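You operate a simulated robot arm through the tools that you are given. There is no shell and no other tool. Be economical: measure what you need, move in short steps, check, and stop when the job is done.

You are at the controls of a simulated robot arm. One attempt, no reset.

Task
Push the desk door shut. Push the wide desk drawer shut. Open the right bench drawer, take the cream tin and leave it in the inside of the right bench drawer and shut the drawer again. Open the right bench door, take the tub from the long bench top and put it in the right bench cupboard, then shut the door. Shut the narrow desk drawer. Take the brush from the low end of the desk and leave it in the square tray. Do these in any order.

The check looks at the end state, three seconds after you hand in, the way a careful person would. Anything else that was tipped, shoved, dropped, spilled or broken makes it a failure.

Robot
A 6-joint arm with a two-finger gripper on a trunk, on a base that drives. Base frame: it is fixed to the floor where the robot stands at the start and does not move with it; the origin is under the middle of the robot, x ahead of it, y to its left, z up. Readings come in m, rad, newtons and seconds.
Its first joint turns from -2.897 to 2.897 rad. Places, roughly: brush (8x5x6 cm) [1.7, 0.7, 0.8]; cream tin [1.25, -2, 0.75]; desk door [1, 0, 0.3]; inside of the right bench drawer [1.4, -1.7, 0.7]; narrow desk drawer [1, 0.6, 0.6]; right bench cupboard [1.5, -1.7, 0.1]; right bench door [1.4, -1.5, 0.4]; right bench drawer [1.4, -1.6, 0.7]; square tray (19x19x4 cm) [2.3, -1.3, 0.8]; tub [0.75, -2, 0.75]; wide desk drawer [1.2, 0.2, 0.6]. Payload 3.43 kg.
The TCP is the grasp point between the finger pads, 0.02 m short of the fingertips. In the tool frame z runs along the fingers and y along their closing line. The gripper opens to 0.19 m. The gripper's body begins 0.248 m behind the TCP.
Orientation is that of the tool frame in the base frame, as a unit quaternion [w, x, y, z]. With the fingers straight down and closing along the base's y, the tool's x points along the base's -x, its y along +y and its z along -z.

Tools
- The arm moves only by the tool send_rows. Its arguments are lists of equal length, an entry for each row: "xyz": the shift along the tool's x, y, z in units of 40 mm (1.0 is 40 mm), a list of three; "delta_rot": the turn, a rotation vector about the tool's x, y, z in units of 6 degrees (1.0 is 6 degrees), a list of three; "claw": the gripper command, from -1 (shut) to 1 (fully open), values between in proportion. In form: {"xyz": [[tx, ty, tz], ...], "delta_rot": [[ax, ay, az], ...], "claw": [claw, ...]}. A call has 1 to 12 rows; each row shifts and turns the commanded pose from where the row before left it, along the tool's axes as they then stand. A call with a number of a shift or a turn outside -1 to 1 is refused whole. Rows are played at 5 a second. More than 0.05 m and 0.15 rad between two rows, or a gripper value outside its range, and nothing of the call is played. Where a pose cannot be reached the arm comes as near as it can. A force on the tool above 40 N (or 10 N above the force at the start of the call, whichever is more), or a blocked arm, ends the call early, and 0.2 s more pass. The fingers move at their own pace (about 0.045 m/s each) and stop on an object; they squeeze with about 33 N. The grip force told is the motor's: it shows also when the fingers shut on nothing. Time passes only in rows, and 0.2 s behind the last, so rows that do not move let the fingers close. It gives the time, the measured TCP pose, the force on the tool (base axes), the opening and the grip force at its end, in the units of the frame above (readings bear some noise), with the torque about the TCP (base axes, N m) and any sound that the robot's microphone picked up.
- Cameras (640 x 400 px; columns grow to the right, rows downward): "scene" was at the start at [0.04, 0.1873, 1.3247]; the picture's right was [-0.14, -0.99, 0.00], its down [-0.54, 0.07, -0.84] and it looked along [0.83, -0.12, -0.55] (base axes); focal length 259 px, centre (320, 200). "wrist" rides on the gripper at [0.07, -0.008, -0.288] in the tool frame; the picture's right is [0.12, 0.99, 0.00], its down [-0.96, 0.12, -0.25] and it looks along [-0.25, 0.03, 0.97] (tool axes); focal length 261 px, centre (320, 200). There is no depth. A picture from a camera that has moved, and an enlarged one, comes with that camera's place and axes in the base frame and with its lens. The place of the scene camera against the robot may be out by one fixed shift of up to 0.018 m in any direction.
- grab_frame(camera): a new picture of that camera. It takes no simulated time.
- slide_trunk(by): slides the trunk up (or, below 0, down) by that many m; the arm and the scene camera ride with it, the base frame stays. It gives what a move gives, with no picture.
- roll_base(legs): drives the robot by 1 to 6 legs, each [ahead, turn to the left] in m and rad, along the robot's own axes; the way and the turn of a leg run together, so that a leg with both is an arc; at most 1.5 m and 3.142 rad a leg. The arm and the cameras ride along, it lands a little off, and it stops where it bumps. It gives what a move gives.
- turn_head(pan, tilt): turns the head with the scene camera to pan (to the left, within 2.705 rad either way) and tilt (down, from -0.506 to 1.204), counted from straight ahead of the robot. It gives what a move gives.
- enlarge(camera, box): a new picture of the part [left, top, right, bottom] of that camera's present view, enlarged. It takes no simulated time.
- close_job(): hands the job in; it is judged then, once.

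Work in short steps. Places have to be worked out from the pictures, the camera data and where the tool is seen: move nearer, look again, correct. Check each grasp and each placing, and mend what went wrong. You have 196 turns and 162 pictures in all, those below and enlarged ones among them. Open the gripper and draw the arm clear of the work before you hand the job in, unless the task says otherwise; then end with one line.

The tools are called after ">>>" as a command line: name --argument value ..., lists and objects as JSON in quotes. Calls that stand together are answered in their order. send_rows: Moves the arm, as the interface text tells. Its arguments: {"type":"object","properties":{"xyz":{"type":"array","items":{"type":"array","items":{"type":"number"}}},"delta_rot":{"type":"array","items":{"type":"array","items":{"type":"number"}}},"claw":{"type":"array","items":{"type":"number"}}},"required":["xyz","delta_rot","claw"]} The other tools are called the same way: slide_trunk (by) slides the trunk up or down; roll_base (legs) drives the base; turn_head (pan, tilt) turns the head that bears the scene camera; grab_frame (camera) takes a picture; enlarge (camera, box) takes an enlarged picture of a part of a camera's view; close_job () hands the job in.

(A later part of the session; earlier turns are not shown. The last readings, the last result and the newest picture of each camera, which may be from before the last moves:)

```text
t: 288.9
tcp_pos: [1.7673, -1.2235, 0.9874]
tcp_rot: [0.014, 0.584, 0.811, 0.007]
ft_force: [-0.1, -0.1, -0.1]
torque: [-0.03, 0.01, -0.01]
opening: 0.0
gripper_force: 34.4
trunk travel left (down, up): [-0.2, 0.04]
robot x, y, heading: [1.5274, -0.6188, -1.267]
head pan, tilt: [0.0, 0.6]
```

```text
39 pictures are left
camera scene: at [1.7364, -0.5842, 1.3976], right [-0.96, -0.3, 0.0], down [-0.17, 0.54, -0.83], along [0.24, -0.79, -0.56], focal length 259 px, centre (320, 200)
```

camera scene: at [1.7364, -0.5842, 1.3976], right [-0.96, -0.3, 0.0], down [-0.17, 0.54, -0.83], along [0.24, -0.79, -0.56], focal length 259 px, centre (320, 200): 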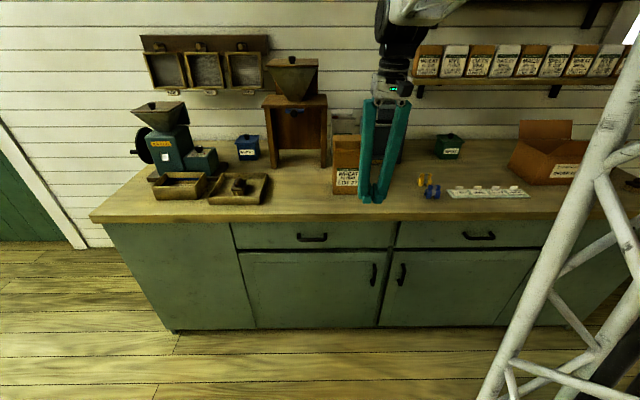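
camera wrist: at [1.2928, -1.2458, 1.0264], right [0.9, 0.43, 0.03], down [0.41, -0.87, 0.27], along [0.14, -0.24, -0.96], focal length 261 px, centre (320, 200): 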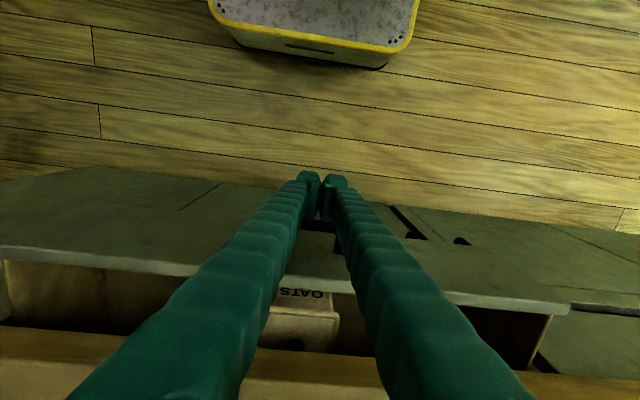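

Drawer confirmed shut; door handle near (1.617, -1.368, 0.54). I tilt 18° forward, line up in front of it and lower.

>>> send_rows --xyz '[[0, 0, 0], [0, 0, 0], [0, 0, 0], [0, -0.94, 0], [0, -0.94, 0], [0, -0.94, 0], [0, -0.94, 0], [0, -0.94, 0]]' --delta_rot '[[0, -1, 0], [0, -1, 0], [0, -1, 0], [0, 0, 0], [0, 0, 0], [0, 0, 0], [0, 0, 0], [0, 0, 0]]' --claw '[-0.37, -0.37, -0.37, -0.37, -0.37, -0.37, -0.37, -0.37]'

>>> slide_trunk --by -0.2

>>> send_rows --xyz '[[0.18, 0, 0.95], [0.18, 0, 0.95], [0.18, 0, 0.95], [0.18, 0, 0.95], [0.18, 0, 0.95], [0.18, 0, 0.95]]' --delta_rot '[[0, 0, 0], [0, 0, 0], [0, 0, 0], [0, 0, 0], [0, 0, 0], [0, 0, 0]]' --claw '[-0.37, -0.37, -0.37, -0.37, -0.37, -0.37]'

>>> grab_frame --camera "wrist"

```text
t: 290.7
tcp_pos: [1.5907, -1.2834, 0.9825]
tcp_rot: [0.142, 0.578, 0.799, -0.085]
ft_force: [0.4, 0.3, 0.0]
torque: [-0.05, 0.12, -0.03]
opening: 0.0596
gripper_force: 0.0
trunk travel left (down, up): [-0.2, 0.04]
robot x, y, heading: [1.5311, -0.6153, -1.272]
head pan, tilt: [0.0, 0.6]
```

```text
t: 292.9
tcp_pos: [1.5913, -1.2825, 0.7817]
tcp_rot: [0.14, 0.578, 0.8, -0.084]
ft_force: [-0.1, 0.7, 0.1]
torque: [-0.04, 0.0, -0.02]
opening: 0.0598
gripper_force: 0.2
trunk travel left (down, up): [0.0, 0.24]
robot x, y, heading: [1.5253, -0.6166, -1.272]
head pan, tilt: [0.0, 0.6]
```

```text
t: 294.3
tcp_pos: [1.6057, -1.3151, 0.5511]
tcp_rot: [0.141, 0.577, 0.8, -0.085]
ft_force: [-0.5, 1.0, 0.1]
torque: [-0.03, 0.03, -0.02]
opening: 0.0603
gripper_force: 0.1
trunk travel left (down, up): [0.0, 0.24]
robot x, y, heading: [1.5294, -0.6178, -1.27]
head pan, tilt: [0.0, 0.6]
```

```text
38 pictures are left
camera wrist: at [1.5393, -1.1682, 0.8017], right [0.91, 0.42, -0.01], down [0.36, -0.76, 0.55], along [0.22, -0.5, -0.84], focal length 261 px, centre (320, 200)
```

wrist: 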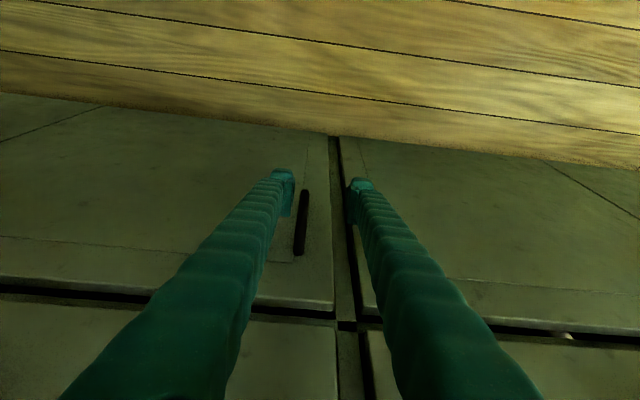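

The bar lies nearly between the fingers. I shift 1.5 cm, advance 5 cm and close on it.

>>> send_rows --xyz '[[-0.1, -0.37, 0.2], [-0.5, 0, 0.3], [-0.5, 0, 0.3], [0, 0, 0], [0, 0, 0], [0, 0, 0], [0, 0, 0]]' --delta_rot '[[0, 0, 0], [0, 0, 0], [0, 0, 0], [0, 0, 0], [0, 0, 0], [0, 0, 0], [0, 0, 0]]' --claw '[-0.37, -0.37, -0.37, -1, -1, -1, -1]'

>>> grab_frame --camera "wrist"

```text
t: 295.9
tcp_pos: [1.6048, -1.371, 0.537]
tcp_rot: [0.141, 0.579, 0.798, -0.086]
ft_force: [-27.8, -7.6, -10.8]
torque: [-0.09, 0.25, 0.05]
opening: 0.0128
gripper_force: 32.9
trunk travel left (down, up): [0.0, 0.24]
robot x, y, heading: [1.5255, -0.6159, -1.283]
head pan, tilt: [0.0, 0.6]
stopped in row 7: the force on the tool passed its limit at 45 N (the readings are from after the stop); the commanded pose is now the measured one
```

```text
37 pictures are left
camera wrist: at [1.5396, -1.2225, 0.7863], right [0.91, 0.42, -0.01], down [0.36, -0.76, 0.55], along [0.22, -0.5, -0.84], focal length 261 px, centre (320, 200)
```

wrist: 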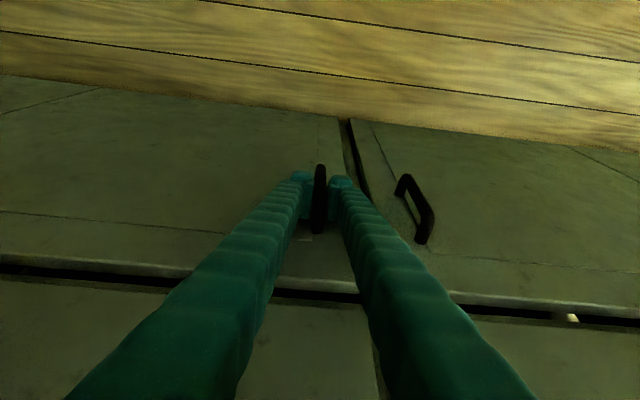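

The handle bar is gripped. I pull it gently outward.

>>> send_rows --xyz '[[0.2, -0.12, -0.06], [0.4, -0.03, -0.13], [0.4, -0.03, -0.13], [0.4, -0.03, -0.13], [0.4, -0.05, -0.13], [0.4, -0.05, -0.13]]' --delta_rot '[[0, 0, 0], [0, 0, 0], [0, 0, 0], [0, 0, 0], [0, 0, 0], [0, 0, 0]]' --claw '[-1, -1, -1, -1, -1, -1]'

>>> grab_frame --camera "wrist"

```text
t: 297.3
tcp_pos: [1.5638, -1.2869, 0.5373]
tcp_rot: [0.142, 0.579, 0.798, -0.087]
ft_force: [-24.8, -14.0, -0.8]
torque: [0.76, 0.56, 0.01]
opening: 0.0128
gripper_force: 45.3
trunk travel left (down, up): [0.0, 0.24]
robot x, y, heading: [1.5239, -0.6182, -1.282]
head pan, tilt: [0.0, 0.6]
```

```text
36 pictures are left
camera wrist: at [1.4995, -1.139, 0.786], right [0.91, 0.42, -0.01], down [0.36, -0.75, 0.55], along [0.22, -0.51, -0.83], focal length 261 px, centre (320, 200)
```

wrist: 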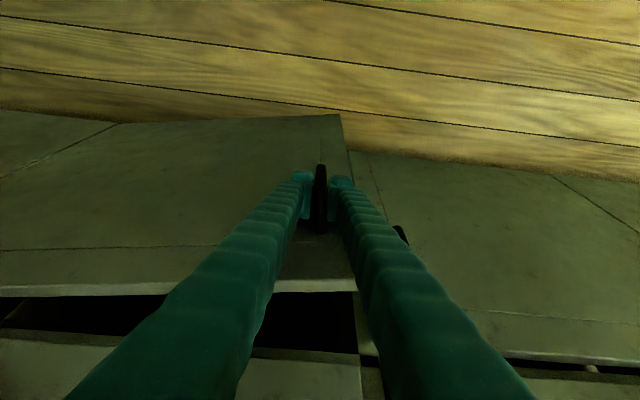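

The door swings. I keep pulling along its arc, turning the tool with it.

>>> send_rows --xyz '[[0.42, -0.12, -0.14], [0.46, -0.1, -0.15], [0.46, -0.08, -0.15], [0.46, -0.08, -0.15], [0.46, -0.08, -0.15]]' --delta_rot '[[-0.155, 0, -0.475], [-0.155, 0, -0.475], [-0.155, 0, -0.475], [-0.155, 0, -0.475], [-0.155, 0, -0.475]]' --claw '[-1, -1, -1, -1, -1]'

>>> grab_frame --camera "scene"

```text
t: 297.9
tcp_pos: [1.546, -1.2569, 0.5366]
tcp_rot: [0.147, 0.537, 0.827, -0.084]
ft_force: [-1.6, -1.0, 10.7]
torque: [-0.9, -0.3, 0.1]
opening: 0.0127
gripper_force: 45.5
trunk travel left (down, up): [0.0, 0.24]
robot x, y, heading: [1.5259, -0.6179, -1.281]
head pan, tilt: [0.0, 0.6]
stopped in row 3: the force on the tool passed its limit at 44 N (the readings are from after the stop); the commanded pose is now the measured one
```

```text
35 pictures are left
camera scene: at [1.7361, -0.5856, 1.1976], right [-0.96, -0.29, 0.0], down [-0.16, 0.54, -0.83], along [0.24, -0.79, -0.56], focal length 259 px, centre (320, 200)
```

scene: 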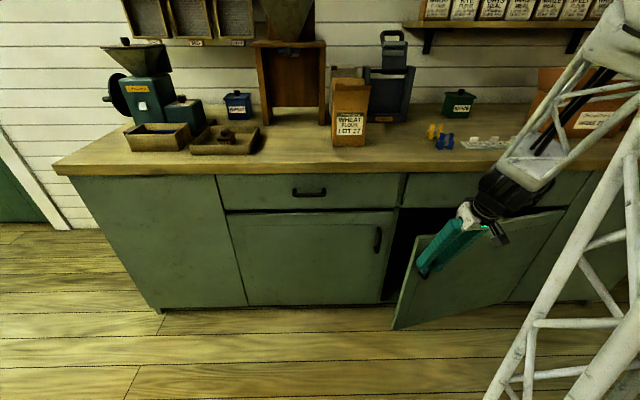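

The door is open about 14°, enough to get a finger behind it. I release, back out, straighten the tool and rise above the door.

>>> send_rows --xyz '[[0, 0, 0], [0, 0, 0], [0.5, 0, -0.16], [0.7, 0, -0.22], [0.6, 0, -0.22], [0, 0, -0.9], [0, 0, -0.9], [0, 0, -0.9], [0, 0, -0.9], [0, 0, -0.9], [0, 0, -0.9], [0, 0, -0.9]]' --delta_rot '[[0, 0, 0], [0, 0, 0], [0, 0, 0], [0, 0, 0], [0, 0, 0], [0, 0, 0], [0, 0, 0], [0, 0, 0], [0, 0, 0], [0, 0, 0], [0, 0, 0], [0, 0, 0]]' --claw '[-0.5, -0.4, -0.4, -0.4, -0.4, -0.4, -0.4, -1, -1, -1, -1, -1]'

>>> send_rows --xyz '[[0, 0, 0], [0, 0, 0], [0, 0, 0]]' --delta_rot '[[0.25, 1, 0.7], [0, 1, 0.5], [0, 0.9, 0]]' --claw '[-1, -1, -1]'

>>> grab_frame --camera "wrist"

```text
t: 300.5
tcp_pos: [1.4741, -1.1147, 0.7653]
tcp_rot: [0.145, 0.537, 0.827, -0.075]
ft_force: [-1.1, -0.1, -0.7]
torque: [0.07, -0.03, 0.06]
opening: 0.0001
gripper_force: 33.2
trunk travel left (down, up): [0.0, 0.24]
robot x, y, heading: [1.5251, -0.6183, -1.279]
head pan, tilt: [0.0, 0.6]
```

```text
t: 301.3
tcp_pos: [1.4762, -1.1126, 0.773]
tcp_rot: [0.019, 0.597, 0.802, 0.001]
ft_force: [-0.3, 0.3, 0.2]
torque: [-0.09, 0.04, -0.04]
opening: 0.0
gripper_force: 33.0
trunk travel left (down, up): [0.0, 0.24]
robot x, y, heading: [1.5283, -0.613, -1.276]
head pan, tilt: [0.0, 0.6]
```

```text
34 pictures are left
camera wrist: at [1.4363, -1.0406, 1.0583], right [0.92, 0.4, 0.02], down [0.38, -0.88, 0.28], along [0.13, -0.25, -0.96], focal length 261 px, centre (320, 200)
```

wrist: 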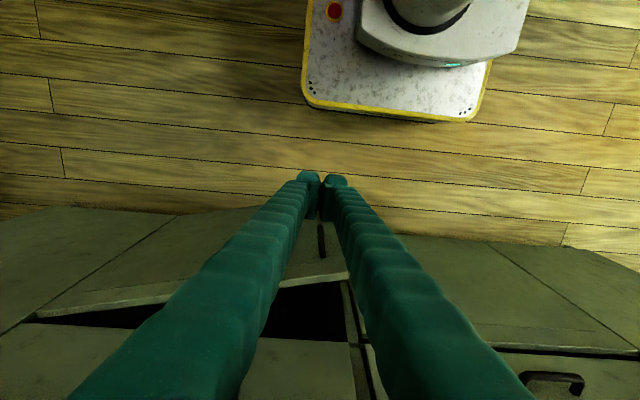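

The free corner of the door is at n≈1.143, m≈-1.665. I move the shut fingers over the gap behind it and go down.

>>> send_rows --xyz '[[-0.87, 0.08, 0], [-0.87, 0.08, 0], [-0.87, 0.08, 0], [-0.87, 0.08, 0], [-0.87, 0.08, 0], [-0.87, 0.08, 0], [-0.85, 0, 0]]' --delta_rot '[[0, 0, 0], [0, 0, 0], [0, 0, 0], [0, 0, 0], [0, 0, 0], [0, 0, 0], [0, 0, 0]]' --claw '[-1, -1, -1, -1, -1, -1, -1]'

>>> send_rows --xyz '[[0, 0, 0.7], [0, 0, 0.9], [0, 0, 0.9], [0, 0, 0.9], [0, 0, 0.9], [0, 0, 0.9]]' --delta_rot '[[0, 0, 0], [0, 0, 0], [0, 0, 0], [0, 0, 0], [0, 0, 0], [0, 0, 0]]' --claw '[-1, -1, -1, -1, -1, -1]'

>>> grab_frame --camera "wrist"

```text
t: 302.9
tcp_pos: [1.5642, -1.3396, 0.7793]
tcp_rot: [0.019, 0.596, 0.803, 0.002]
ft_force: [0.1, 0.3, -0.4]
torque: [-0.13, -0.03, 0.02]
opening: 0.0
gripper_force: 33.1
trunk travel left (down, up): [0.0, 0.24]
robot x, y, heading: [1.5256, -0.6185, -1.276]
head pan, tilt: [0.0, 0.6]
```

```text
t: 304.3
tcp_pos: [1.5702, -1.3467, 0.5727]
tcp_rot: [0.019, 0.596, 0.803, 0.002]
ft_force: [0.1, 1.0, 1.1]
torque: [-0.07, -0.04, -0.02]
opening: 0.0
gripper_force: 32.7
trunk travel left (down, up): [0.0, 0.24]
robot x, y, heading: [1.5247, -0.617, -1.275]
head pan, tilt: [0.0, 0.6]
```

```text
33 pictures are left
camera wrist: at [1.5309, -1.2732, 0.8589], right [0.92, 0.4, 0.02], down [0.38, -0.88, 0.28], along [0.13, -0.25, -0.96], focal length 261 px, centre (320, 200)
```

wrist: 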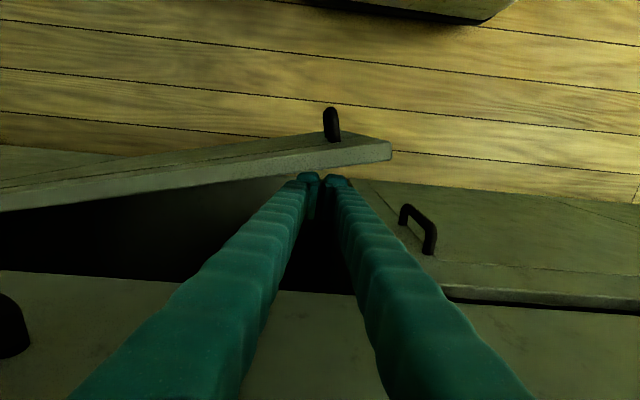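

The finger is behind the door. I sweep it open along the arc.

>>> send_rows --xyz '[[0.8, -0.1, 0], [0.8, -0.16, 0], [0.8, -0.16, 0], [0.8, -0.16, 0], [0.8, -0.16, 0], [0.8, -0.2, 0], [0.7, -0.55, 0], [0.7, -0.55, 0], [0.7, -0.6, 0], [0.7, -0.6, 0]]' --delta_rot '[[0, 0, 0], [0, 0, 0], [0, 0, 0], [0, 0, 0], [0, 0, 0], [0, 0, 0], [0, 0, 0], [0, 0, 0], [0, 0, 0], [0, 0, 0]]' --claw '[-1, -1, -1, -1, -1, -1, -1, -1, -1, -1]'

>>> grab_frame --camera "scene"

```text
t: 306.5
tcp_pos: [1.3609, -1.0896, 0.5587]
tcp_rot: [0.02, 0.596, 0.803, 0.002]
ft_force: [0.1, -0.1, -0.2]
torque: [0.0, 0.01, 0.02]
opening: 0.0001
gripper_force: 33.1
trunk travel left (down, up): [0.0, 0.24]
robot x, y, heading: [1.5267, -0.6155, -1.272]
head pan, tilt: [0.0, 0.6]
```

```text
32 pictures are left
camera scene: at [1.7363, -0.5858, 1.1976], right [-0.96, -0.29, 0.0], down [-0.16, 0.54, -0.82], along [0.24, -0.79, -0.57], focal length 259 px, centre (320, 200)
```

scene: 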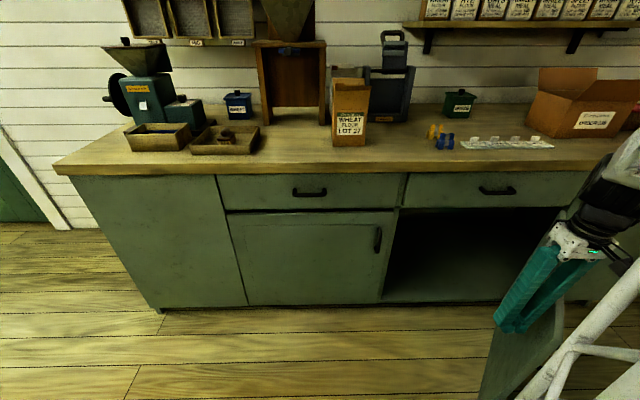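

The door is over half open and the cupboard is empty inside. I continue to about 95°.

>>> send_rows --xyz '[[0.6, -0.82, 0], [0.6, -0.82, 0], [0.6, -0.82, 0], [0.6, -0.82, 0], [0.6, -0.82, 0], [0.6, -0.82, 0], [0.2, -0.9, 0], [0.2, -0.9, 0], [0.2, -0.9, 0], [0.1, -0.9, 0], [0, -0.9, 0]]' --delta_rot '[[0, 0, 0], [0, 0, 0], [0, 0, 0], [0, 0, 0], [0, 0, 0], [0, 0, 0], [0, 0, 0], [0, 0, 0], [0, 0, 0], [0, 0, 0], [0, 0, 0]]' --claw '[-1, -1, -1, -1, -1, -1, -1, -1, -1, -1, -1]'

>>> grab_frame --camera "wrist"

```text
t: 308.9
tcp_pos: [0.95, -1.0356, 0.5471]
tcp_rot: [0.019, 0.596, 0.803, 0.0]
ft_force: [0.0, -0.2, 0.6]
torque: [0.0, 0.05, -0.02]
opening: 0.0
gripper_force: 33.1
trunk travel left (down, up): [0.0, 0.24]
robot x, y, heading: [1.5279, -0.6149, -1.28]
head pan, tilt: [0.0, 0.6]
```

```text
31 pictures are left
camera wrist: at [0.9111, -0.9641, 0.8338], right [0.92, 0.4, 0.02], down [0.38, -0.88, 0.28], along [0.13, -0.25, -0.96], focal length 261 px, centre (320, 200)
```

wrist: 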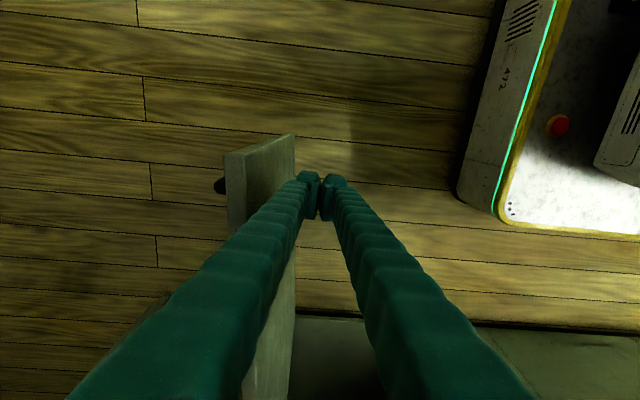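

The door stands at about 92°, clear of the opening. Now for the tub: I raise the arm and re-centre it for driving.

>>> send_rows --xyz '[[0, 0.5, -0.9], [0, 0.5, -0.9], [0, 0.5, -0.9], [0, 0.5, -0.9], [0, 0.5, -0.9], [0, 0.5, -0.9], [0, 0.5, -0.9], [-0.5, 1, 0], [-0.5, 1, 0], [-0.5, 1, 0], [-0.5, 1, 0], [-0.5, 1, 0]]' --delta_rot '[[0, 0, 0], [0, 0, 0], [0, 0, 0], [0, 0, 0], [0, 0, 0], [0, 0, 0], [0, 0, 0], [0, 0, 0], [0, 0, 0], [0, 0, 0], [0, 0, 0], [0, 0, 0]]' --claw '[-1, -1, -1, -1, -1, -1, -1, -1, -1, 0.3, 0.5, 0.6]'

>>> slide_trunk --by 0.24

>>> send_rows --xyz '[[-0.5, 0.9, -0.5], [-0.5, 0.9, -0.5], [-0.5, 0.5, -0.8], [-0.5, 0.2, -0.8]]' --delta_rot '[[0, 0, 0], [0, 0, 0], [0, 0, 0], [0, 0, 0]]' --claw '[0.6, 0.6, 0.6, 0.6]'

>>> roll_base --legs '[[0, -2.07], [0.6, 0], [0, 0.8], [0.7, 0], [0, 1.27], [0.35, 0]]'

>>> grab_frame --camera "scene"

```text
t: 311.5
tcp_pos: [1.2952, -1.0274, 0.8086]
tcp_rot: [0.02, 0.596, 0.803, 0.001]
ft_force: [-0.8, 0.1, -0.2]
torque: [0.03, -0.1, 0.04]
opening: 0.0677
gripper_force: 0.1
trunk travel left (down, up): [0.0, 0.24]
robot x, y, heading: [1.5262, -0.6171, -1.282]
head pan, tilt: [0.0, 0.6]
```

```text
t: 314.0
tcp_pos: [1.2943, -1.0277, 1.0476]
tcp_rot: [0.02, 0.596, 0.803, 0.002]
ft_force: [0.2, -0.6, 0.3]
torque: [0.0, 0.02, -0.04]
opening: 0.1522
gripper_force: 0.1
trunk travel left (down, up): [-0.24, 0.0]
robot x, y, heading: [1.5252, -0.6127, -1.279]
head pan, tilt: [0.0, 0.6]
```

```text
t: 315.0
tcp_pos: [1.4102, -1.0734, 1.1599]
tcp_rot: [0.02, 0.597, 0.802, 0.001]
ft_force: [1.0, 0.5, -0.4]
torque: [0.0, -0.04, 0.02]
opening: 0.152
gripper_force: 0.1
trunk travel left (down, up): [-0.24, 0.0]
robot x, y, heading: [1.5257, -0.6195, -1.278]
head pan, tilt: [0.0, 0.6]
```

```text
t: 334.5
tcp_pos: [0.3576, -1.6906, 1.1576]
tcp_rot: [0.02, 0.585, 0.81, 0.002]
ft_force: [-0.6, -0.6, 0.4]
torque: [-0.01, 0.02, -0.02]
opening: 0.1519
gripper_force: 0.1
trunk travel left (down, up): [-0.24, 0.0]
robot x, y, heading: [0.46, -1.2314, -1.246]
head pan, tilt: [0.0, 0.6]
```

```text
30 pictures are left
camera scene: at [0.6697, -1.1956, 1.4376], right [-0.95, -0.32, 0.0], down [-0.18, 0.54, -0.83], along [0.26, -0.78, -0.56], focal length 259 px, centre (320, 200)
```

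scene: 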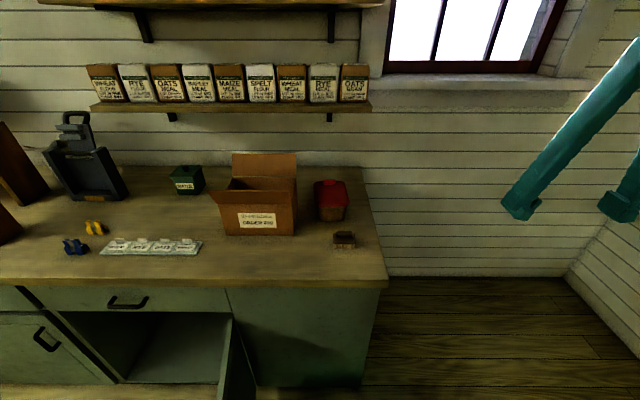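

The robot is at the bench's right end with the door clear. I move over the tub, near (0.877, -1.955), and look.

>>> send_rows --xyz '[[-0.83, 0.87, 0], [-0.83, 0.87, 0], [-0.83, 0.87, 0], [-0.83, 0.87, 0], [-0.83, 0.87, 0], [-0.83, 0.87, 0], [-0.83, 0.87, 0], [-0.83, 0.87, 0], [-0.83, 0.87, 0], [-0.83, 0.87, 0], [-0.83, 0.87, 0], [-0.83, 0.87, 0]]' --delta_rot '[[0, 0, 0], [0, 0, 0], [0, 0, 0], [0, 0, 0], [0, 0, 0], [0, 0, 0], [0, 0, 0], [0, 0, 0], [0, 0, 0], [0, 0, 0], [0, 0, 0], [0, 0, 0]]' --claw '[0.6, 0.6, 0.6, 0.6, 0.6, 0.6, 0.6, 0.6, 0.6, 0.6, 0.6, 0.6]'

>>> grab_frame --camera "wrist"

>>> enlarge --camera "scene" --box '[260, 150, 388, 230]'

```text
t: 337.1
tcp_pos: [0.8761, -1.9402, 1.1842]
tcp_rot: [0.02, 0.586, 0.81, 0.003]
ft_force: [-0.2, 1.0, -0.1]
torque: [-0.1, -0.13, 0.01]
opening: 0.1521
gripper_force: 0.0
trunk travel left (down, up): [-0.24, 0.0]
robot x, y, heading: [0.4581, -1.2313, -1.251]
head pan, tilt: [0.0, 0.6]
```

```text
29 pictures are left
camera wrist: at [0.8357, -1.8699, 1.4702], right [0.9, 0.43, 0.02], down [0.4, -0.87, 0.28], along [0.14, -0.24, -0.96], focal length 261 px, centre (320, 200)
```

wrist: 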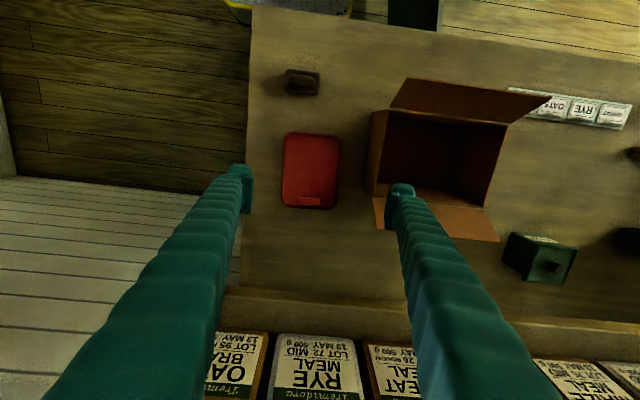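

```text
5.00 times, centred on (324, 190) of scene
camera zoom: at [0.6694, -1.1953, 1.4376], right [-0.95, -0.32, 0.0], down [-0.18, 0.54, -0.83], along [0.26, -0.78, -0.56], focal length 1296 px, centre (300, 250)
```

zoom: 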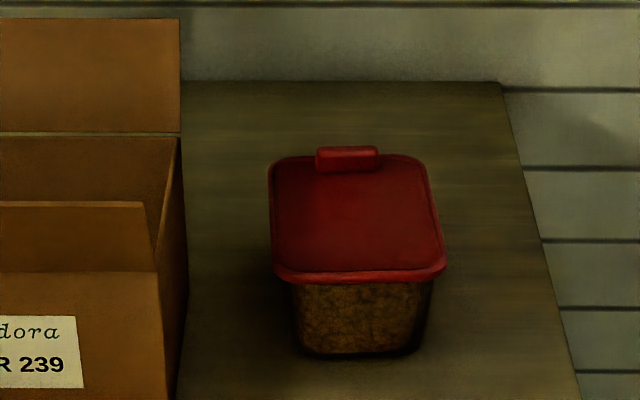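

Tub centre (0.871, -1.952), yawed about 6° from the tool. I align, go down low beside the body below the lid, and close.

>>> send_rows --xyz '[[-0.25, -0.21, 0], [0, 0, 0.9], [0, 0, 0.9], [0, 0, 0.9], [0, 0, 0.9], [0, 0, 0.9], [0, 0, 0.9], [0, 0, 0.9], [0, 0, 0.85]]' --delta_rot '[[0, 0, -1], [0, 0, 0], [0, 0, 0], [0, 0, 0], [0, 0, 0], [0, 0, 0], [0, 0, 0], [0, 0, 0], [0, 0, 0]]' --claw '[0.5, 0.5, 0.5, 0.5, 0.5, 0.5, 0.5, 0.5, 0.5]'

>>> grab_frame --camera "wrist"

```text
t: 338.9
tcp_pos: [0.8813, -1.9555, 0.9328]
tcp_rot: [0.02, 0.542, 0.84, -0.001]
ft_force: [-1.4, 4.6, 17.5]
torque: [-0.59, 1.23, -0.41]
opening: 0.1441
gripper_force: 1.5
trunk travel left (down, up): [-0.24, 0.0]
robot x, y, heading: [0.4621, -1.2355, -1.249]
head pan, tilt: [0.0, 0.6]
stopped in row 9: the force on the tool passed its limit at 69 N (the readings are from after the stop); the commanded pose is now the measured one
```

```text
27 pictures are left
camera wrist: at [0.8341, -1.8877, 1.2183], right [0.86, 0.52, 0.02], down [0.49, -0.82, 0.28], along [0.16, -0.23, -0.96], focal length 261 px, centre (320, 200)
```

wrist: 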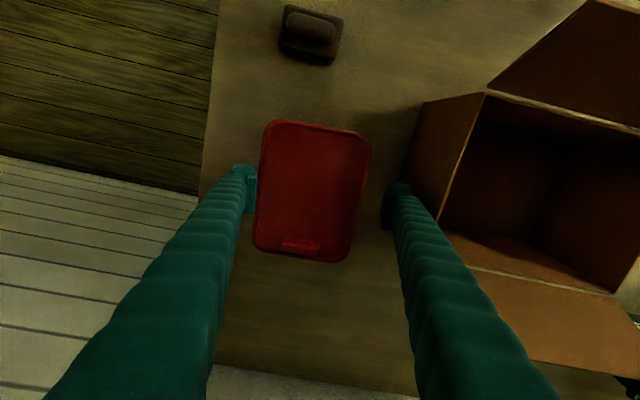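

The left finger touched the lid's edge: the tub lies about 1 cm further that way. I rise 5 cm, correct, open wider and come down again.

>>> send_rows --xyz '[[0, 0, -0.7], [0, 0, -0.7], [0.25, -0.27, 0], [0, 0, 0], [0, 0, 0.7], [0, 0, 0.7], [0, 0, 0.4]]' --delta_rot '[[0, 0, 0], [0, 0, 0], [0, 0, 0], [0, 0, 0], [0, 0, 0], [0, 0, 0], [0, 0, 0]]' --claw '[0.68, 0.68, 0.68, 0.68, 0.68, 0.68, 0.68]'

>>> grab_frame --camera "wrist"

```text
t: 340.5
tcp_pos: [0.8667, -1.9535, 0.9146]
tcp_rot: [0.02, 0.542, 0.84, 0.0]
ft_force: [-0.5, 1.1, 0.7]
torque: [-0.01, -0.02, 0.0]
opening: 0.16
gripper_force: 0.0
trunk travel left (down, up): [-0.24, 0.0]
robot x, y, heading: [0.4608, -1.2332, -1.25]
head pan, tilt: [0.0, 0.6]
```

```text
26 pictures are left
camera wrist: at [0.8195, -1.8857, 1.2002], right [0.86, 0.52, 0.02], down [0.49, -0.82, 0.28], along [0.16, -0.23, -0.96], focal length 261 px, centre (320, 200)
```

wrist: 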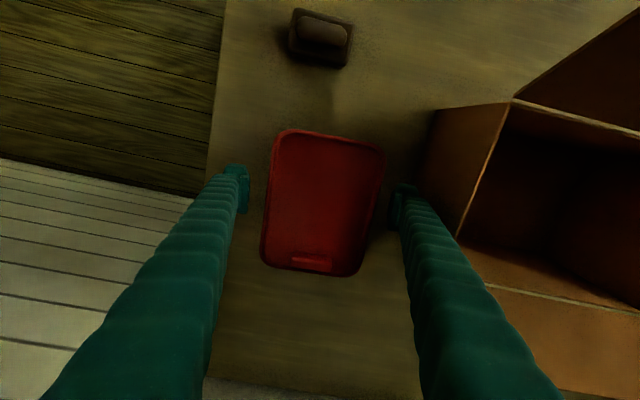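

Centred now, with no contact. I lower the last 3 cm and close.

>>> send_rows --xyz '[[0, 0, 0.4], [0, 0, 0.3], [0, 0, 0], [0, 0, 0], [0, 0, 0], [0, 0, 0], [0, 0, 0]]' --delta_rot '[[0, 0, 0], [0, 0, 0], [0, 0, 0], [0, 0, 0], [0, 0, 0], [0, 0, 0], [0, 0, 0]]' --claw '[0.68, 0.68, 0.2, 0, -0.3, -0.7, -1]'

>>> enlarge --camera "scene" --box '[260, 150, 388, 230]'

```text
t: 342.1
tcp_pos: [0.8697, -1.9524, 0.8876]
tcp_rot: [0.019, 0.543, 0.84, 0.0]
ft_force: [0.3, 0.3, 0.0]
torque: [0.12, -0.1, -0.16]
opening: 0.1186
gripper_force: 33.4
trunk travel left (down, up): [-0.24, 0.0]
robot x, y, heading: [0.4605, -1.232, -1.253]
head pan, tilt: [0.0, 0.6]
```

```text
5.00 times, centred on (324, 190) of scene
camera zoom: at [0.6699, -1.1957, 1.4376], right [-0.95, -0.32, 0.0], down [-0.18, 0.54, -0.83], along [0.26, -0.78, -0.56], focal length 1296 px, centre (300, 250)
```

zoom: 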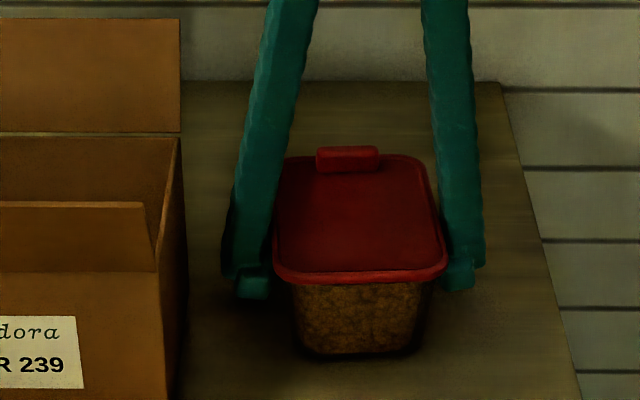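

It stopped at 119 mm, about the lid's width. I lift slightly to see whether the whole tub comes.

>>> send_rows --xyz '[[0, 0, -0.25], [0, 0, -0.3], [0, 0, -0.3]]' --delta_rot '[[0, 0, 0], [0, 0, 0], [0, 0, 0]]' --claw '[-1, -1, -1]'

>>> enlarge --camera "scene" --box '[260, 150, 388, 230]'

```text
t: 342.9
tcp_pos: [0.8682, -1.9525, 0.9201]
tcp_rot: [0.02, 0.541, 0.841, 0.0]
ft_force: [0.2, -0.7, -5.2]
torque: [0.08, 0.02, -0.01]
opening: 0.1183
gripper_force: 32.5
trunk travel left (down, up): [-0.24, 0.0]
robot x, y, heading: [0.4615, -1.2285, -1.247]
head pan, tilt: [0.0, 0.6]
```

```text
5.00 times, centred on (324, 190) of scene
camera zoom: at [0.6701, -1.196, 1.4375], right [-0.95, -0.32, 0.0], down [-0.18, 0.54, -0.82], along [0.26, -0.78, -0.57], focal length 1296 px, centre (300, 250)
```

zoom: 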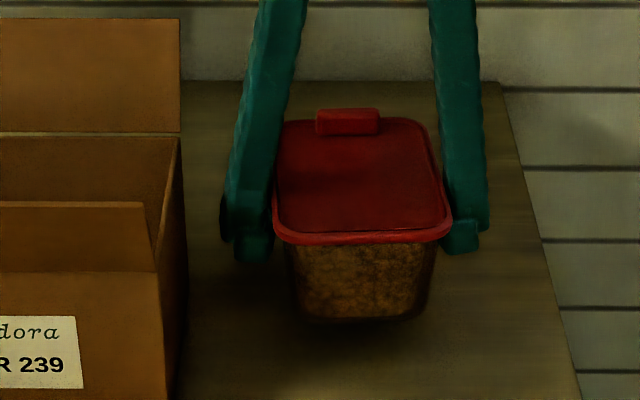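

The whole tub lifts. But a straight-down grip can't place it under the drawer in the cupboard, so I set it back and will regrip with the fingers tilted about 66° forward so it stays upright when reached in.

>>> send_rows --xyz '[[0, 0, 0.4], [0, 0, 0.38], [0, 0, 0.05], [0, 0, 0], [0, 0, 0], [0, 0, -0.9], [0, 0, -0.9], [0, 0, -0.9], [0, 0, -0.9], [0, 0, -0.9], [0, 0, -0.9], [0, 0, -0.9]]' --delta_rot '[[0, 0, 0], [0, 0, 0], [0, 0, 0], [0, 0, 0], [0, 0, 0], [0, 0, 0], [0, 0, 0], [0, 0, 0], [0, 0, 0], [0, 0, 0], [0, 0, 0], [0, 0, 0]]' --claw '[-1, -1, -1, 0.5, 0.68, 0.68, 0.68, 0.68, 0.68, 0.68, 0.68, 0.68]'

>>> send_rows --xyz '[[0.3, 0, -0.7], [0.3, 0, -0.7], [0, 0, 0], [0, 0, 0], [0, 0, 0], [0, 0, 0], [0, 0, 0], [0, 0, 0], [0, 0, 0], [0, 0, 0], [0, 0, 0]]' --delta_rot '[[0, 0, 0], [0, 0, 0], [0, -1, 0], [0, -1, 0], [0, -1, 0], [0, -1, 0], [0, -1, 0], [0, -1, 0], [0, -1, 0], [0, -1, 0], [0, -1, 0]]' --claw '[0.68, 0.68, 0.68, 0.68, 0.68, 0.68, 0.68, 0.68, 0.68, 0.68, 0.68]'

```text
t: 345.5
tcp_pos: [0.8625, -1.9467, 1.1392]
tcp_rot: [0.02, 0.542, 0.84, 0.0]
ft_force: [0.6, 0.3, 0.2]
torque: [0.01, 0.02, 0.01]
opening: 0.1597
gripper_force: 0.0
trunk travel left (down, up): [-0.24, 0.0]
robot x, y, heading: [0.461, -1.2329, -1.25]
head pan, tilt: [0.0, 0.6]
```

```text
t: 347.9
tcp_pos: [0.8482, -1.925, 1.1943]
tcp_rot: [0.4, 0.482, 0.74, -0.246]
ft_force: [-0.6, 0.4, -0.4]
torque: [-0.01, -0.02, -0.04]
opening: 0.1596
gripper_force: 0.0
trunk travel left (down, up): [-0.24, 0.0]
robot x, y, heading: [0.4597, -1.2313, -1.247]
head pan, tilt: [0.0, 0.6]
```

Tilted 56°. I add 9° more, align over the tub, lower the trunk so the fingers flank it, go down and look.

>>> send_rows --xyz '[[0, 0, 0], [0, 0, 0], [-0.35, 0.16, 0.77]]' --delta_rot '[[0, -1, 0], [0, -0.5, 0], [0, 0, 0]]' --claw '[0.7, 0.7, 0.7]'

>>> slide_trunk --by -0.2

>>> grab_frame --camera "wrist"

```text
t: 348.7
tcp_pos: [0.8615, -1.9535, 1.1926]
tcp_rot: [0.459, 0.473, 0.7, -0.275]
ft_force: [-0.5, 0.6, 1.6]
torque: [0.29, 0.27, 0.09]
opening: 0.1615
gripper_force: 0.1
out of reach, approached as far as the arm can: row 2
trunk travel left (down, up): [-0.24, 0.0]
robot x, y, heading: [0.4608, -1.2292, -1.249]
head pan, tilt: [0.0, 0.6]
```

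```text
t: 350.9
tcp_pos: [0.8649, -1.9541, 0.9944]
tcp_rot: [0.456, 0.462, 0.706, -0.284]
ft_force: [-0.3, -0.4, 0.0]
torque: [0.02, 0.01, -0.03]
opening: 0.1615
gripper_force: 0.0
trunk travel left (down, up): [-0.04, 0.2]
robot x, y, heading: [0.4639, -1.2343, -1.251]
head pan, tilt: [0.0, 0.6]
```

```text
23 pictures are left
camera wrist: at [0.7344, -1.6937, 1.0524], right [0.89, 0.46, -0.09], down [0.16, -0.13, 0.98], along [0.44, -0.88, -0.19], focal length 261 px, centre (320, 200)
```

wrist: 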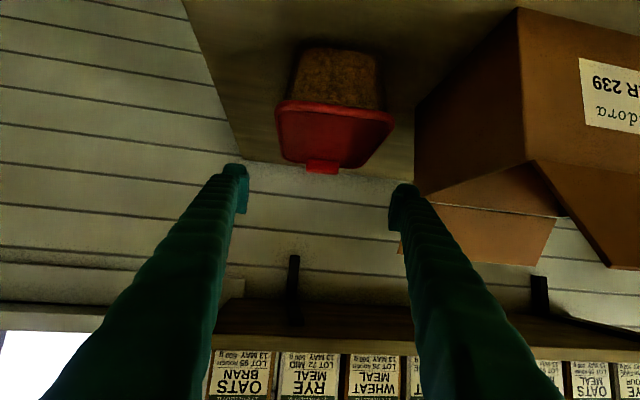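

The tub sits squarely between the fingers. I lower the rest and close.

>>> slide_trunk --by -0.04

>>> send_rows --xyz '[[0.48, 0.08, 0.22], [0.48, 0, 0.22], [0.44, 0, 0.2], [0, 0, 0], [0, 0, 0], [0, 0, 0], [0, 0, 0]]' --delta_rot '[[0, 0, 0], [0, 0, 0], [0, 0, 0], [0, 0, 0], [0, 0, 0], [0, 0, 0], [0, 0, 0]]' --claw '[0.7, 0.7, 0.7, 0.2, -0.2, -0.6, -1]'

>>> grab_frame --camera "wrist"

```text
t: 351.7
tcp_pos: [0.8637, -1.9554, 0.9534]
tcp_rot: [0.455, 0.463, 0.705, -0.284]
ft_force: [-0.9, 0.3, 0.0]
torque: [0.01, -0.02, -0.01]
opening: 0.1611
gripper_force: 0.0
trunk travel left (down, up): [0.0, 0.24]
robot x, y, heading: [0.4575, -1.2362, -1.247]
head pan, tilt: [0.0, 0.6]
```

```text
t: 353.3
tcp_pos: [0.8676, -1.9526, 0.892]
tcp_rot: [0.456, 0.462, 0.706, -0.284]
ft_force: [0.1, -0.6, -1.1]
torque: [0.0, 0.02, 0.0]
opening: 0.1298
gripper_force: 32.6
trunk travel left (down, up): [0.0, 0.24]
robot x, y, heading: [0.4588, -1.2315, -1.249]
head pan, tilt: [0.0, 0.6]
heard: snap
```

```text
22 pictures are left
camera wrist: at [0.7384, -1.6916, 0.9512], right [0.89, 0.46, -0.09], down [0.16, -0.13, 0.98], along [0.44, -0.88, -0.19], focal length 261 px, centre (320, 200)
```

wrist: 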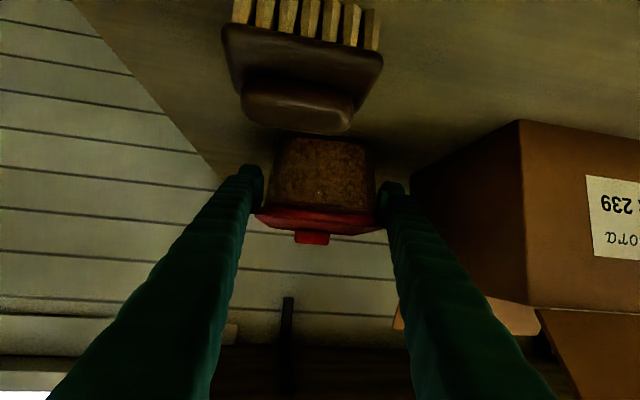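

A snap was heard while closing. I check the lid from the scene camera.

>>> enlarge --camera "scene" --box '[250, 70, 410, 170]'

```text
4.00 times, centred on (330, 120) of scene
camera zoom: at [0.6698, -1.1957, 1.1976], right [-0.95, -0.32, 0.0], down [-0.18, 0.54, -0.83], along [0.26, -0.78, -0.56], focal length 1037 px, centre (280, 520)
```

zoom: 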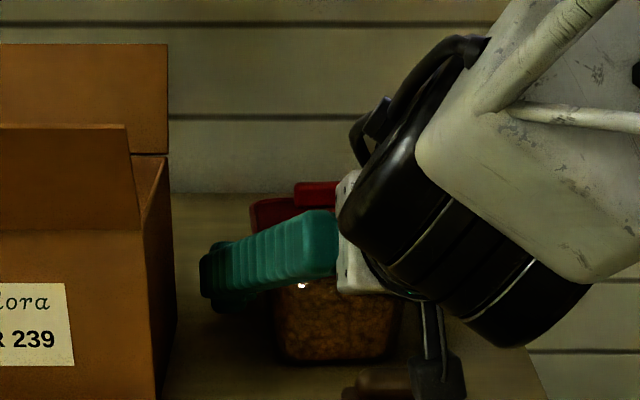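

The lid looks disturbed by the squeeze at that angle. I open, rise, and set a milder 27° tilt, which is enough to clear the bench edge when reaching in; then I'll press the lid home with shut fingers.

>>> send_rows --xyz '[[0, 0, 0], [0, 0, 0], [0, 0, 0]]' --delta_rot '[[0, 0, 0], [0, 0, 0], [0, 0, 0]]' --claw '[0.3, 0.7, 0.7]'

>>> slide_trunk --by 0.22

>>> send_rows --xyz '[[0, 0, 0], [0, 0, 0], [0, 0, 0], [0, 0, 0], [0, 0, 0], [0, 0, 0], [0, 0, 0]]' --delta_rot '[[0, 1, 0], [0, 1, 0], [0, 1, 0], [0, 1, 0], [0, 1, 0], [0, 1, 0], [0, 0.3, 0]]' --claw '[-1, -1, -1, -1, -1, -1, -1]'

>>> grab_frame --camera "wrist"

```text
t: 354.1
tcp_pos: [0.8675, -1.9531, 0.892]
tcp_rot: [0.456, 0.462, 0.706, -0.284]
ft_force: [-0.4, -0.9, -0.7]
torque: [0.01, 0.01, 0.0]
opening: 0.1614
gripper_force: 0.0
trunk travel left (down, up): [0.0, 0.24]
robot x, y, heading: [0.462, -1.2308, -1.25]
head pan, tilt: [0.0, 0.6]
heard: snap
```

```text
t: 356.4
tcp_pos: [0.8679, -1.9525, 1.1136]
tcp_rot: [0.456, 0.462, 0.706, -0.283]
ft_force: [-0.8, -1.0, 0.4]
torque: [-0.03, -0.01, 0.01]
opening: 0.1614
gripper_force: 0.0
trunk travel left (down, up): [-0.22, 0.02]
robot x, y, heading: [0.4628, -1.2295, -1.251]
head pan, tilt: [0.0, 0.6]
```

```text
t: 358.0
tcp_pos: [0.8517, -1.9621, 1.1123]
tcp_rot: [0.23, 0.533, 0.8, -0.15]
ft_force: [-1.0, -0.5, 0.1]
torque: [-0.03, -0.02, -0.03]
opening: 0.0185
gripper_force: 0.0
out of reach, approached as far as the arm can: row 1, 2, 3
trunk travel left (down, up): [-0.22, 0.02]
robot x, y, heading: [0.4577, -1.2307, -1.25]
head pan, tilt: [0.0, 0.6]
```

```text
20 pictures are left
camera wrist: at [0.7588, -1.7709, 1.3204], right [0.88, 0.48, -0.06], down [0.37, -0.59, 0.72], along [0.31, -0.65, -0.69], focal length 261 px, centre (320, 200)
```

wrist: 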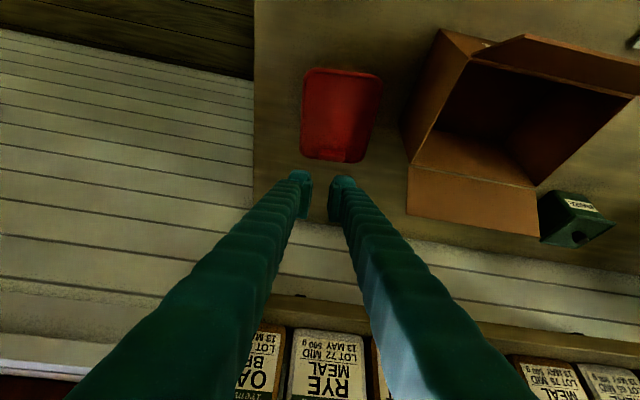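

On release a second snap came: the lid clicked back and looks flat. I regrip at 32° tilt, where the squeeze on the lid is gentler.

>>> send_rows --xyz '[[0, 0.42, 0], [0, 0, 0], [0, 0, 0], [0.51, 0, 0.77], [0.51, 0, 0.77], [0.51, 0, 0.77], [0.51, 0, 0.77], [0.51, 0, 0.77], [0.5, 0, 0.78]]' --delta_rot '[[0, 0, 0], [0, 0, 0], [0, 0, 0], [0, 0, 0], [0, 0, 0], [0, 0, 0], [0, 0, 0], [0, 0, 0], [0, 0, 0]]' --claw '[0.68, 0.68, 0.68, 0.68, 0.68, 0.68, 0.68, 0.68, 0.68]'

>>> send_rows --xyz '[[0, 0, 0], [0, 0, 0], [0, 0, 0], [0, 0, 0], [0, 0, 0]]' --delta_rot '[[0, 0, 0], [0, 0, 0], [0, 0, 0], [0, 0, 0], [0, 0, 0]]' --claw '[0.4, 0.2, 0, -0.5, -1]'

>>> grab_frame --camera "wrist"

```text
t: 360.0
tcp_pos: [0.8636, -1.9538, 0.8897]
tcp_rot: [0.23, 0.532, 0.801, -0.151]
ft_force: [-0.1, -0.3, 0.3]
torque: [-0.02, -0.04, 0.03]
opening: 0.1597
gripper_force: 0.1
trunk travel left (down, up): [-0.22, 0.02]
robot x, y, heading: [0.4626, -1.2338, -1.253]
head pan, tilt: [0.0, 0.6]
```

```text
t: 361.2
tcp_pos: [0.8648, -1.9539, 0.8902]
tcp_rot: [0.231, 0.532, 0.801, -0.15]
ft_force: [3.0, 1.6, 1.7]
torque: [0.0, 0.06, 0.02]
opening: 0.1297
gripper_force: 32.5
trunk travel left (down, up): [-0.22, 0.02]
robot x, y, heading: [0.4579, -1.233, -1.249]
head pan, tilt: [0.0, 0.6]
```

```text
19 pictures are left
camera wrist: at [0.7725, -1.7605, 1.0979], right [0.88, 0.48, -0.06], down [0.37, -0.59, 0.72], along [0.31, -0.65, -0.69], focal length 261 px, centre (320, 200)
```

wrist: 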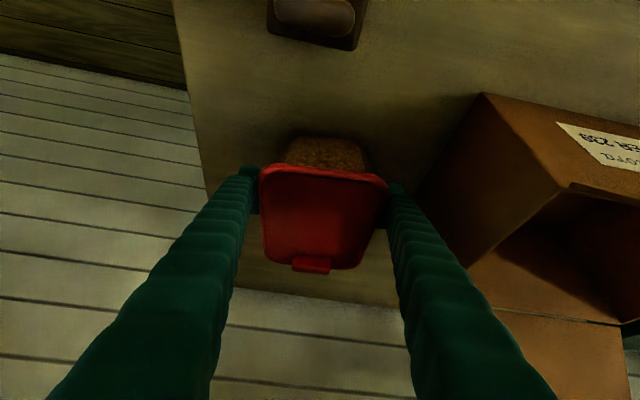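

Gripped without a snap. I lift slowly and check.

>>> send_rows --xyz '[[-0.15, 0, -0.25], [-0.25, 0, -0.4], [-0.42, 0, -0.68], [-0.42, 0, -0.68], [-0.42, 0, -0.68], [-0.42, 0, -0.68], [-0.42, 0, -0.68]]' --delta_rot '[[0, 0, 0], [0, 0, 0], [0, 0, 0], [0, 0, 0], [0, 0, 0], [0, 0, 0], [0, 0, 0]]' --claw '[-1, -1, -1, -1, -1, -1, -1]'

>>> enlarge --camera "scene" --box '[230, 100, 422, 220]'

```text
t: 362.8
tcp_pos: [0.8634, -1.953, 1.0816]
tcp_rot: [0.23, 0.533, 0.8, -0.151]
ft_force: [-0.6, 0.4, 0.1]
torque: [0.05, 0.01, 0.0]
opening: 0.1294
gripper_force: 33.1
trunk travel left (down, up): [-0.22, 0.02]
robot x, y, heading: [0.4601, -1.2317, -1.25]
head pan, tilt: [0.0, 0.6]
heard: snap
```

```text
3.33 times, centred on (326, 160) of scene
camera zoom: at [0.67, -1.1959, 1.4175], right [-0.95, -0.32, 0.0], down [-0.18, 0.54, -0.82], along [0.26, -0.78, -0.57], focal length 864 px, centre (300, 333)
```

zoom: 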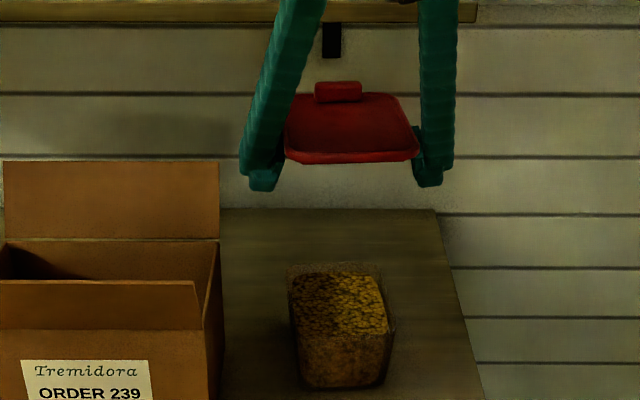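

The lid came off again since the fingers caught its rim; the vertical grip had held the body (119 mm). I lower the lid straight back and press it on.

>>> send_rows --xyz '[[0.42, 0, 0.68], [0.42, 0, 0.68], [0.42, 0, 0.68], [0.42, 0, 0.68], [0.42, 0, 0.68], [0.25, 0, 0.4], [0.15, 0, 0.25], [0.05, 0, 0.08], [0.05, 0, 0.08]]' --delta_rot '[[0, 0, 0], [0, 0, 0], [0, 0, 0], [0, 0, 0], [0, 0, 0], [0, 0, 0], [0, 0, 0], [0, 0, 0], [0, 0, 0]]' --claw '[-1, -1, -1, -1, -1, -1, -1, -1, -1]'

>>> enlarge --camera "scene" --box '[230, 130, 422, 250]'

```text
t: 364.8
tcp_pos: [0.8658, -1.9534, 0.8881]
tcp_rot: [0.233, 0.533, 0.799, -0.152]
ft_force: [-3.6, 1.9, 36.1]
torque: [-0.04, 0.04, -0.05]
opening: 0.1295
gripper_force: 32.9
trunk travel left (down, up): [-0.22, 0.02]
robot x, y, heading: [0.4597, -1.2367, -1.248]
head pan, tilt: [0.0, 0.6]
heard: snap
```

```text
3.33 times, centred on (326, 190) of scene
camera zoom: at [0.6691, -1.1945, 1.4182], right [-0.95, -0.32, 0.0], down [-0.18, 0.54, -0.83], along [0.26, -0.78, -0.56], focal length 864 px, centre (300, 233)
```

zoom: 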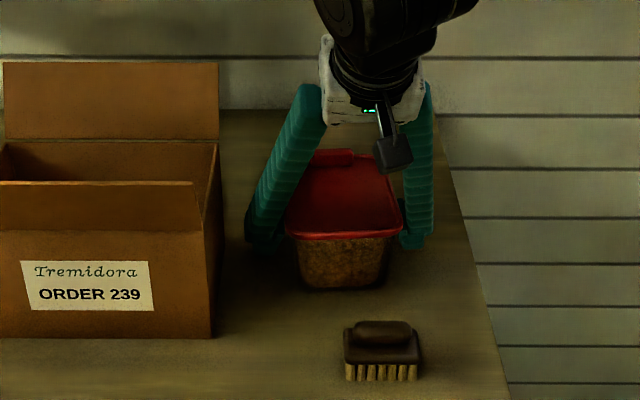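

The lid snapped back on. I open, rise 12 cm, set an 18° tilt, and come down again so the pads sit below the rim.

>>> send_rows --xyz '[[0, 0, 0], [0, 0, 0], [-0.53, 0, -0.85], [-0.53, 0, -0.85], [-0.52, 0, -0.84], [0, 0, 0], [0, 0, 0], [0, 0, 0], [0.32, 0, 0.98], [0.32, 0, 0.98], [0.32, 0, 0.95]]' --delta_rot '[[0, 0, 0], [0, 0, 0], [0, 0, 0], [0, 0, 0], [0, 0, 0], [0, 1, 0], [0, 1, 0], [0, 0.3, 0], [0, 0, 0], [0, 0, 0], [0, 0, 0]]' --claw '[0.4, 0.68, 0.68, 0.68, 0.68, 0.68, 0.68, 0.68, 0.68, 0.68, 0.68]'

>>> send_rows --xyz '[[0, 0, 0], [0, 0, 0], [0, 0, 0], [0, 0, 0], [0, 0, 0]]' --delta_rot '[[0, 0, 0], [0, 0, 0], [0, 0, 0], [0, 0, 0], [0, 0, 0]]' --claw '[0.4, 0.2, 0, -0.5, -1]'

```text
t: 367.2
tcp_pos: [0.864, -1.9514, 0.8817]
tcp_rot: [0.133, 0.547, 0.822, -0.086]
ft_force: [-0.5, 0.7, 0.2]
torque: [-0.08, -0.06, 0.01]
opening: 0.1595
gripper_force: 0.1
trunk travel left (down, up): [-0.22, 0.02]
robot x, y, heading: [0.4577, -1.2319, -1.251]
head pan, tilt: [0.0, 0.6]
```

```text
t: 368.4
tcp_pos: [0.8639, -1.9514, 0.8817]
tcp_rot: [0.132, 0.547, 0.822, -0.086]
ft_force: [0.7, -0.4, 1.4]
torque: [-0.03, 0.0, 0.05]
opening: 0.1159
gripper_force: 32.9
trunk travel left (down, up): [-0.22, 0.02]
robot x, y, heading: [0.4608, -1.2336, -1.249]
head pan, tilt: [0.0, 0.6]
```

Opening 116 mm this time — on the body. I lift.

>>> send_rows --xyz '[[-0.1, 0, -0.3], [-0.2, 0, -0.6], [-0.27, 0, -0.83], [-0.27, 0, -0.83], [-0.27, 0, -0.83], [-0.27, 0, -0.83], [-0.27, 0, -0.83], [-0.27, 0, -0.83], [-0.27, 0, -0.83]]' --delta_rot '[[0, 0, 0], [0, 0, 0], [0, 0, 0], [0, 0, 0], [0, 0, 0], [0, 0, 0], [0, 0, 0], [0, 0, 0], [0, 0, 0]]' --claw '[-1, -1, -1, -1, -1, -1, -1, -1, -1]'

>>> enlarge --camera "scene" --box '[230, 90, 422, 210]'

```text
t: 370.4
tcp_pos: [0.8635, -1.9534, 1.165]
tcp_rot: [0.132, 0.546, 0.822, -0.086]
ft_force: [0.4, 0.4, -6.1]
torque: [0.09, 0.05, 0.0]
opening: 0.1157
gripper_force: 33.3
trunk travel left (down, up): [-0.22, 0.02]
robot x, y, heading: [0.4592, -1.2329, -1.252]
head pan, tilt: [0.0, 0.6]
```

```text
3.33 times, centred on (326, 150) of scene
camera zoom: at [0.6701, -1.196, 1.4175], right [-0.95, -0.32, 0.0], down [-0.18, 0.54, -0.82], along [0.26, -0.78, -0.57], focal length 864 px, centre (300, 367)
```

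zoom: 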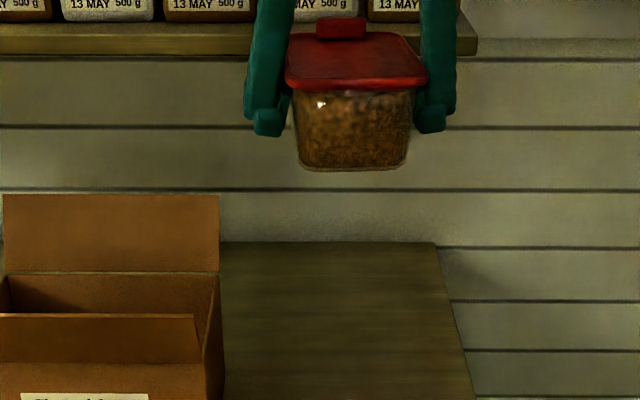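

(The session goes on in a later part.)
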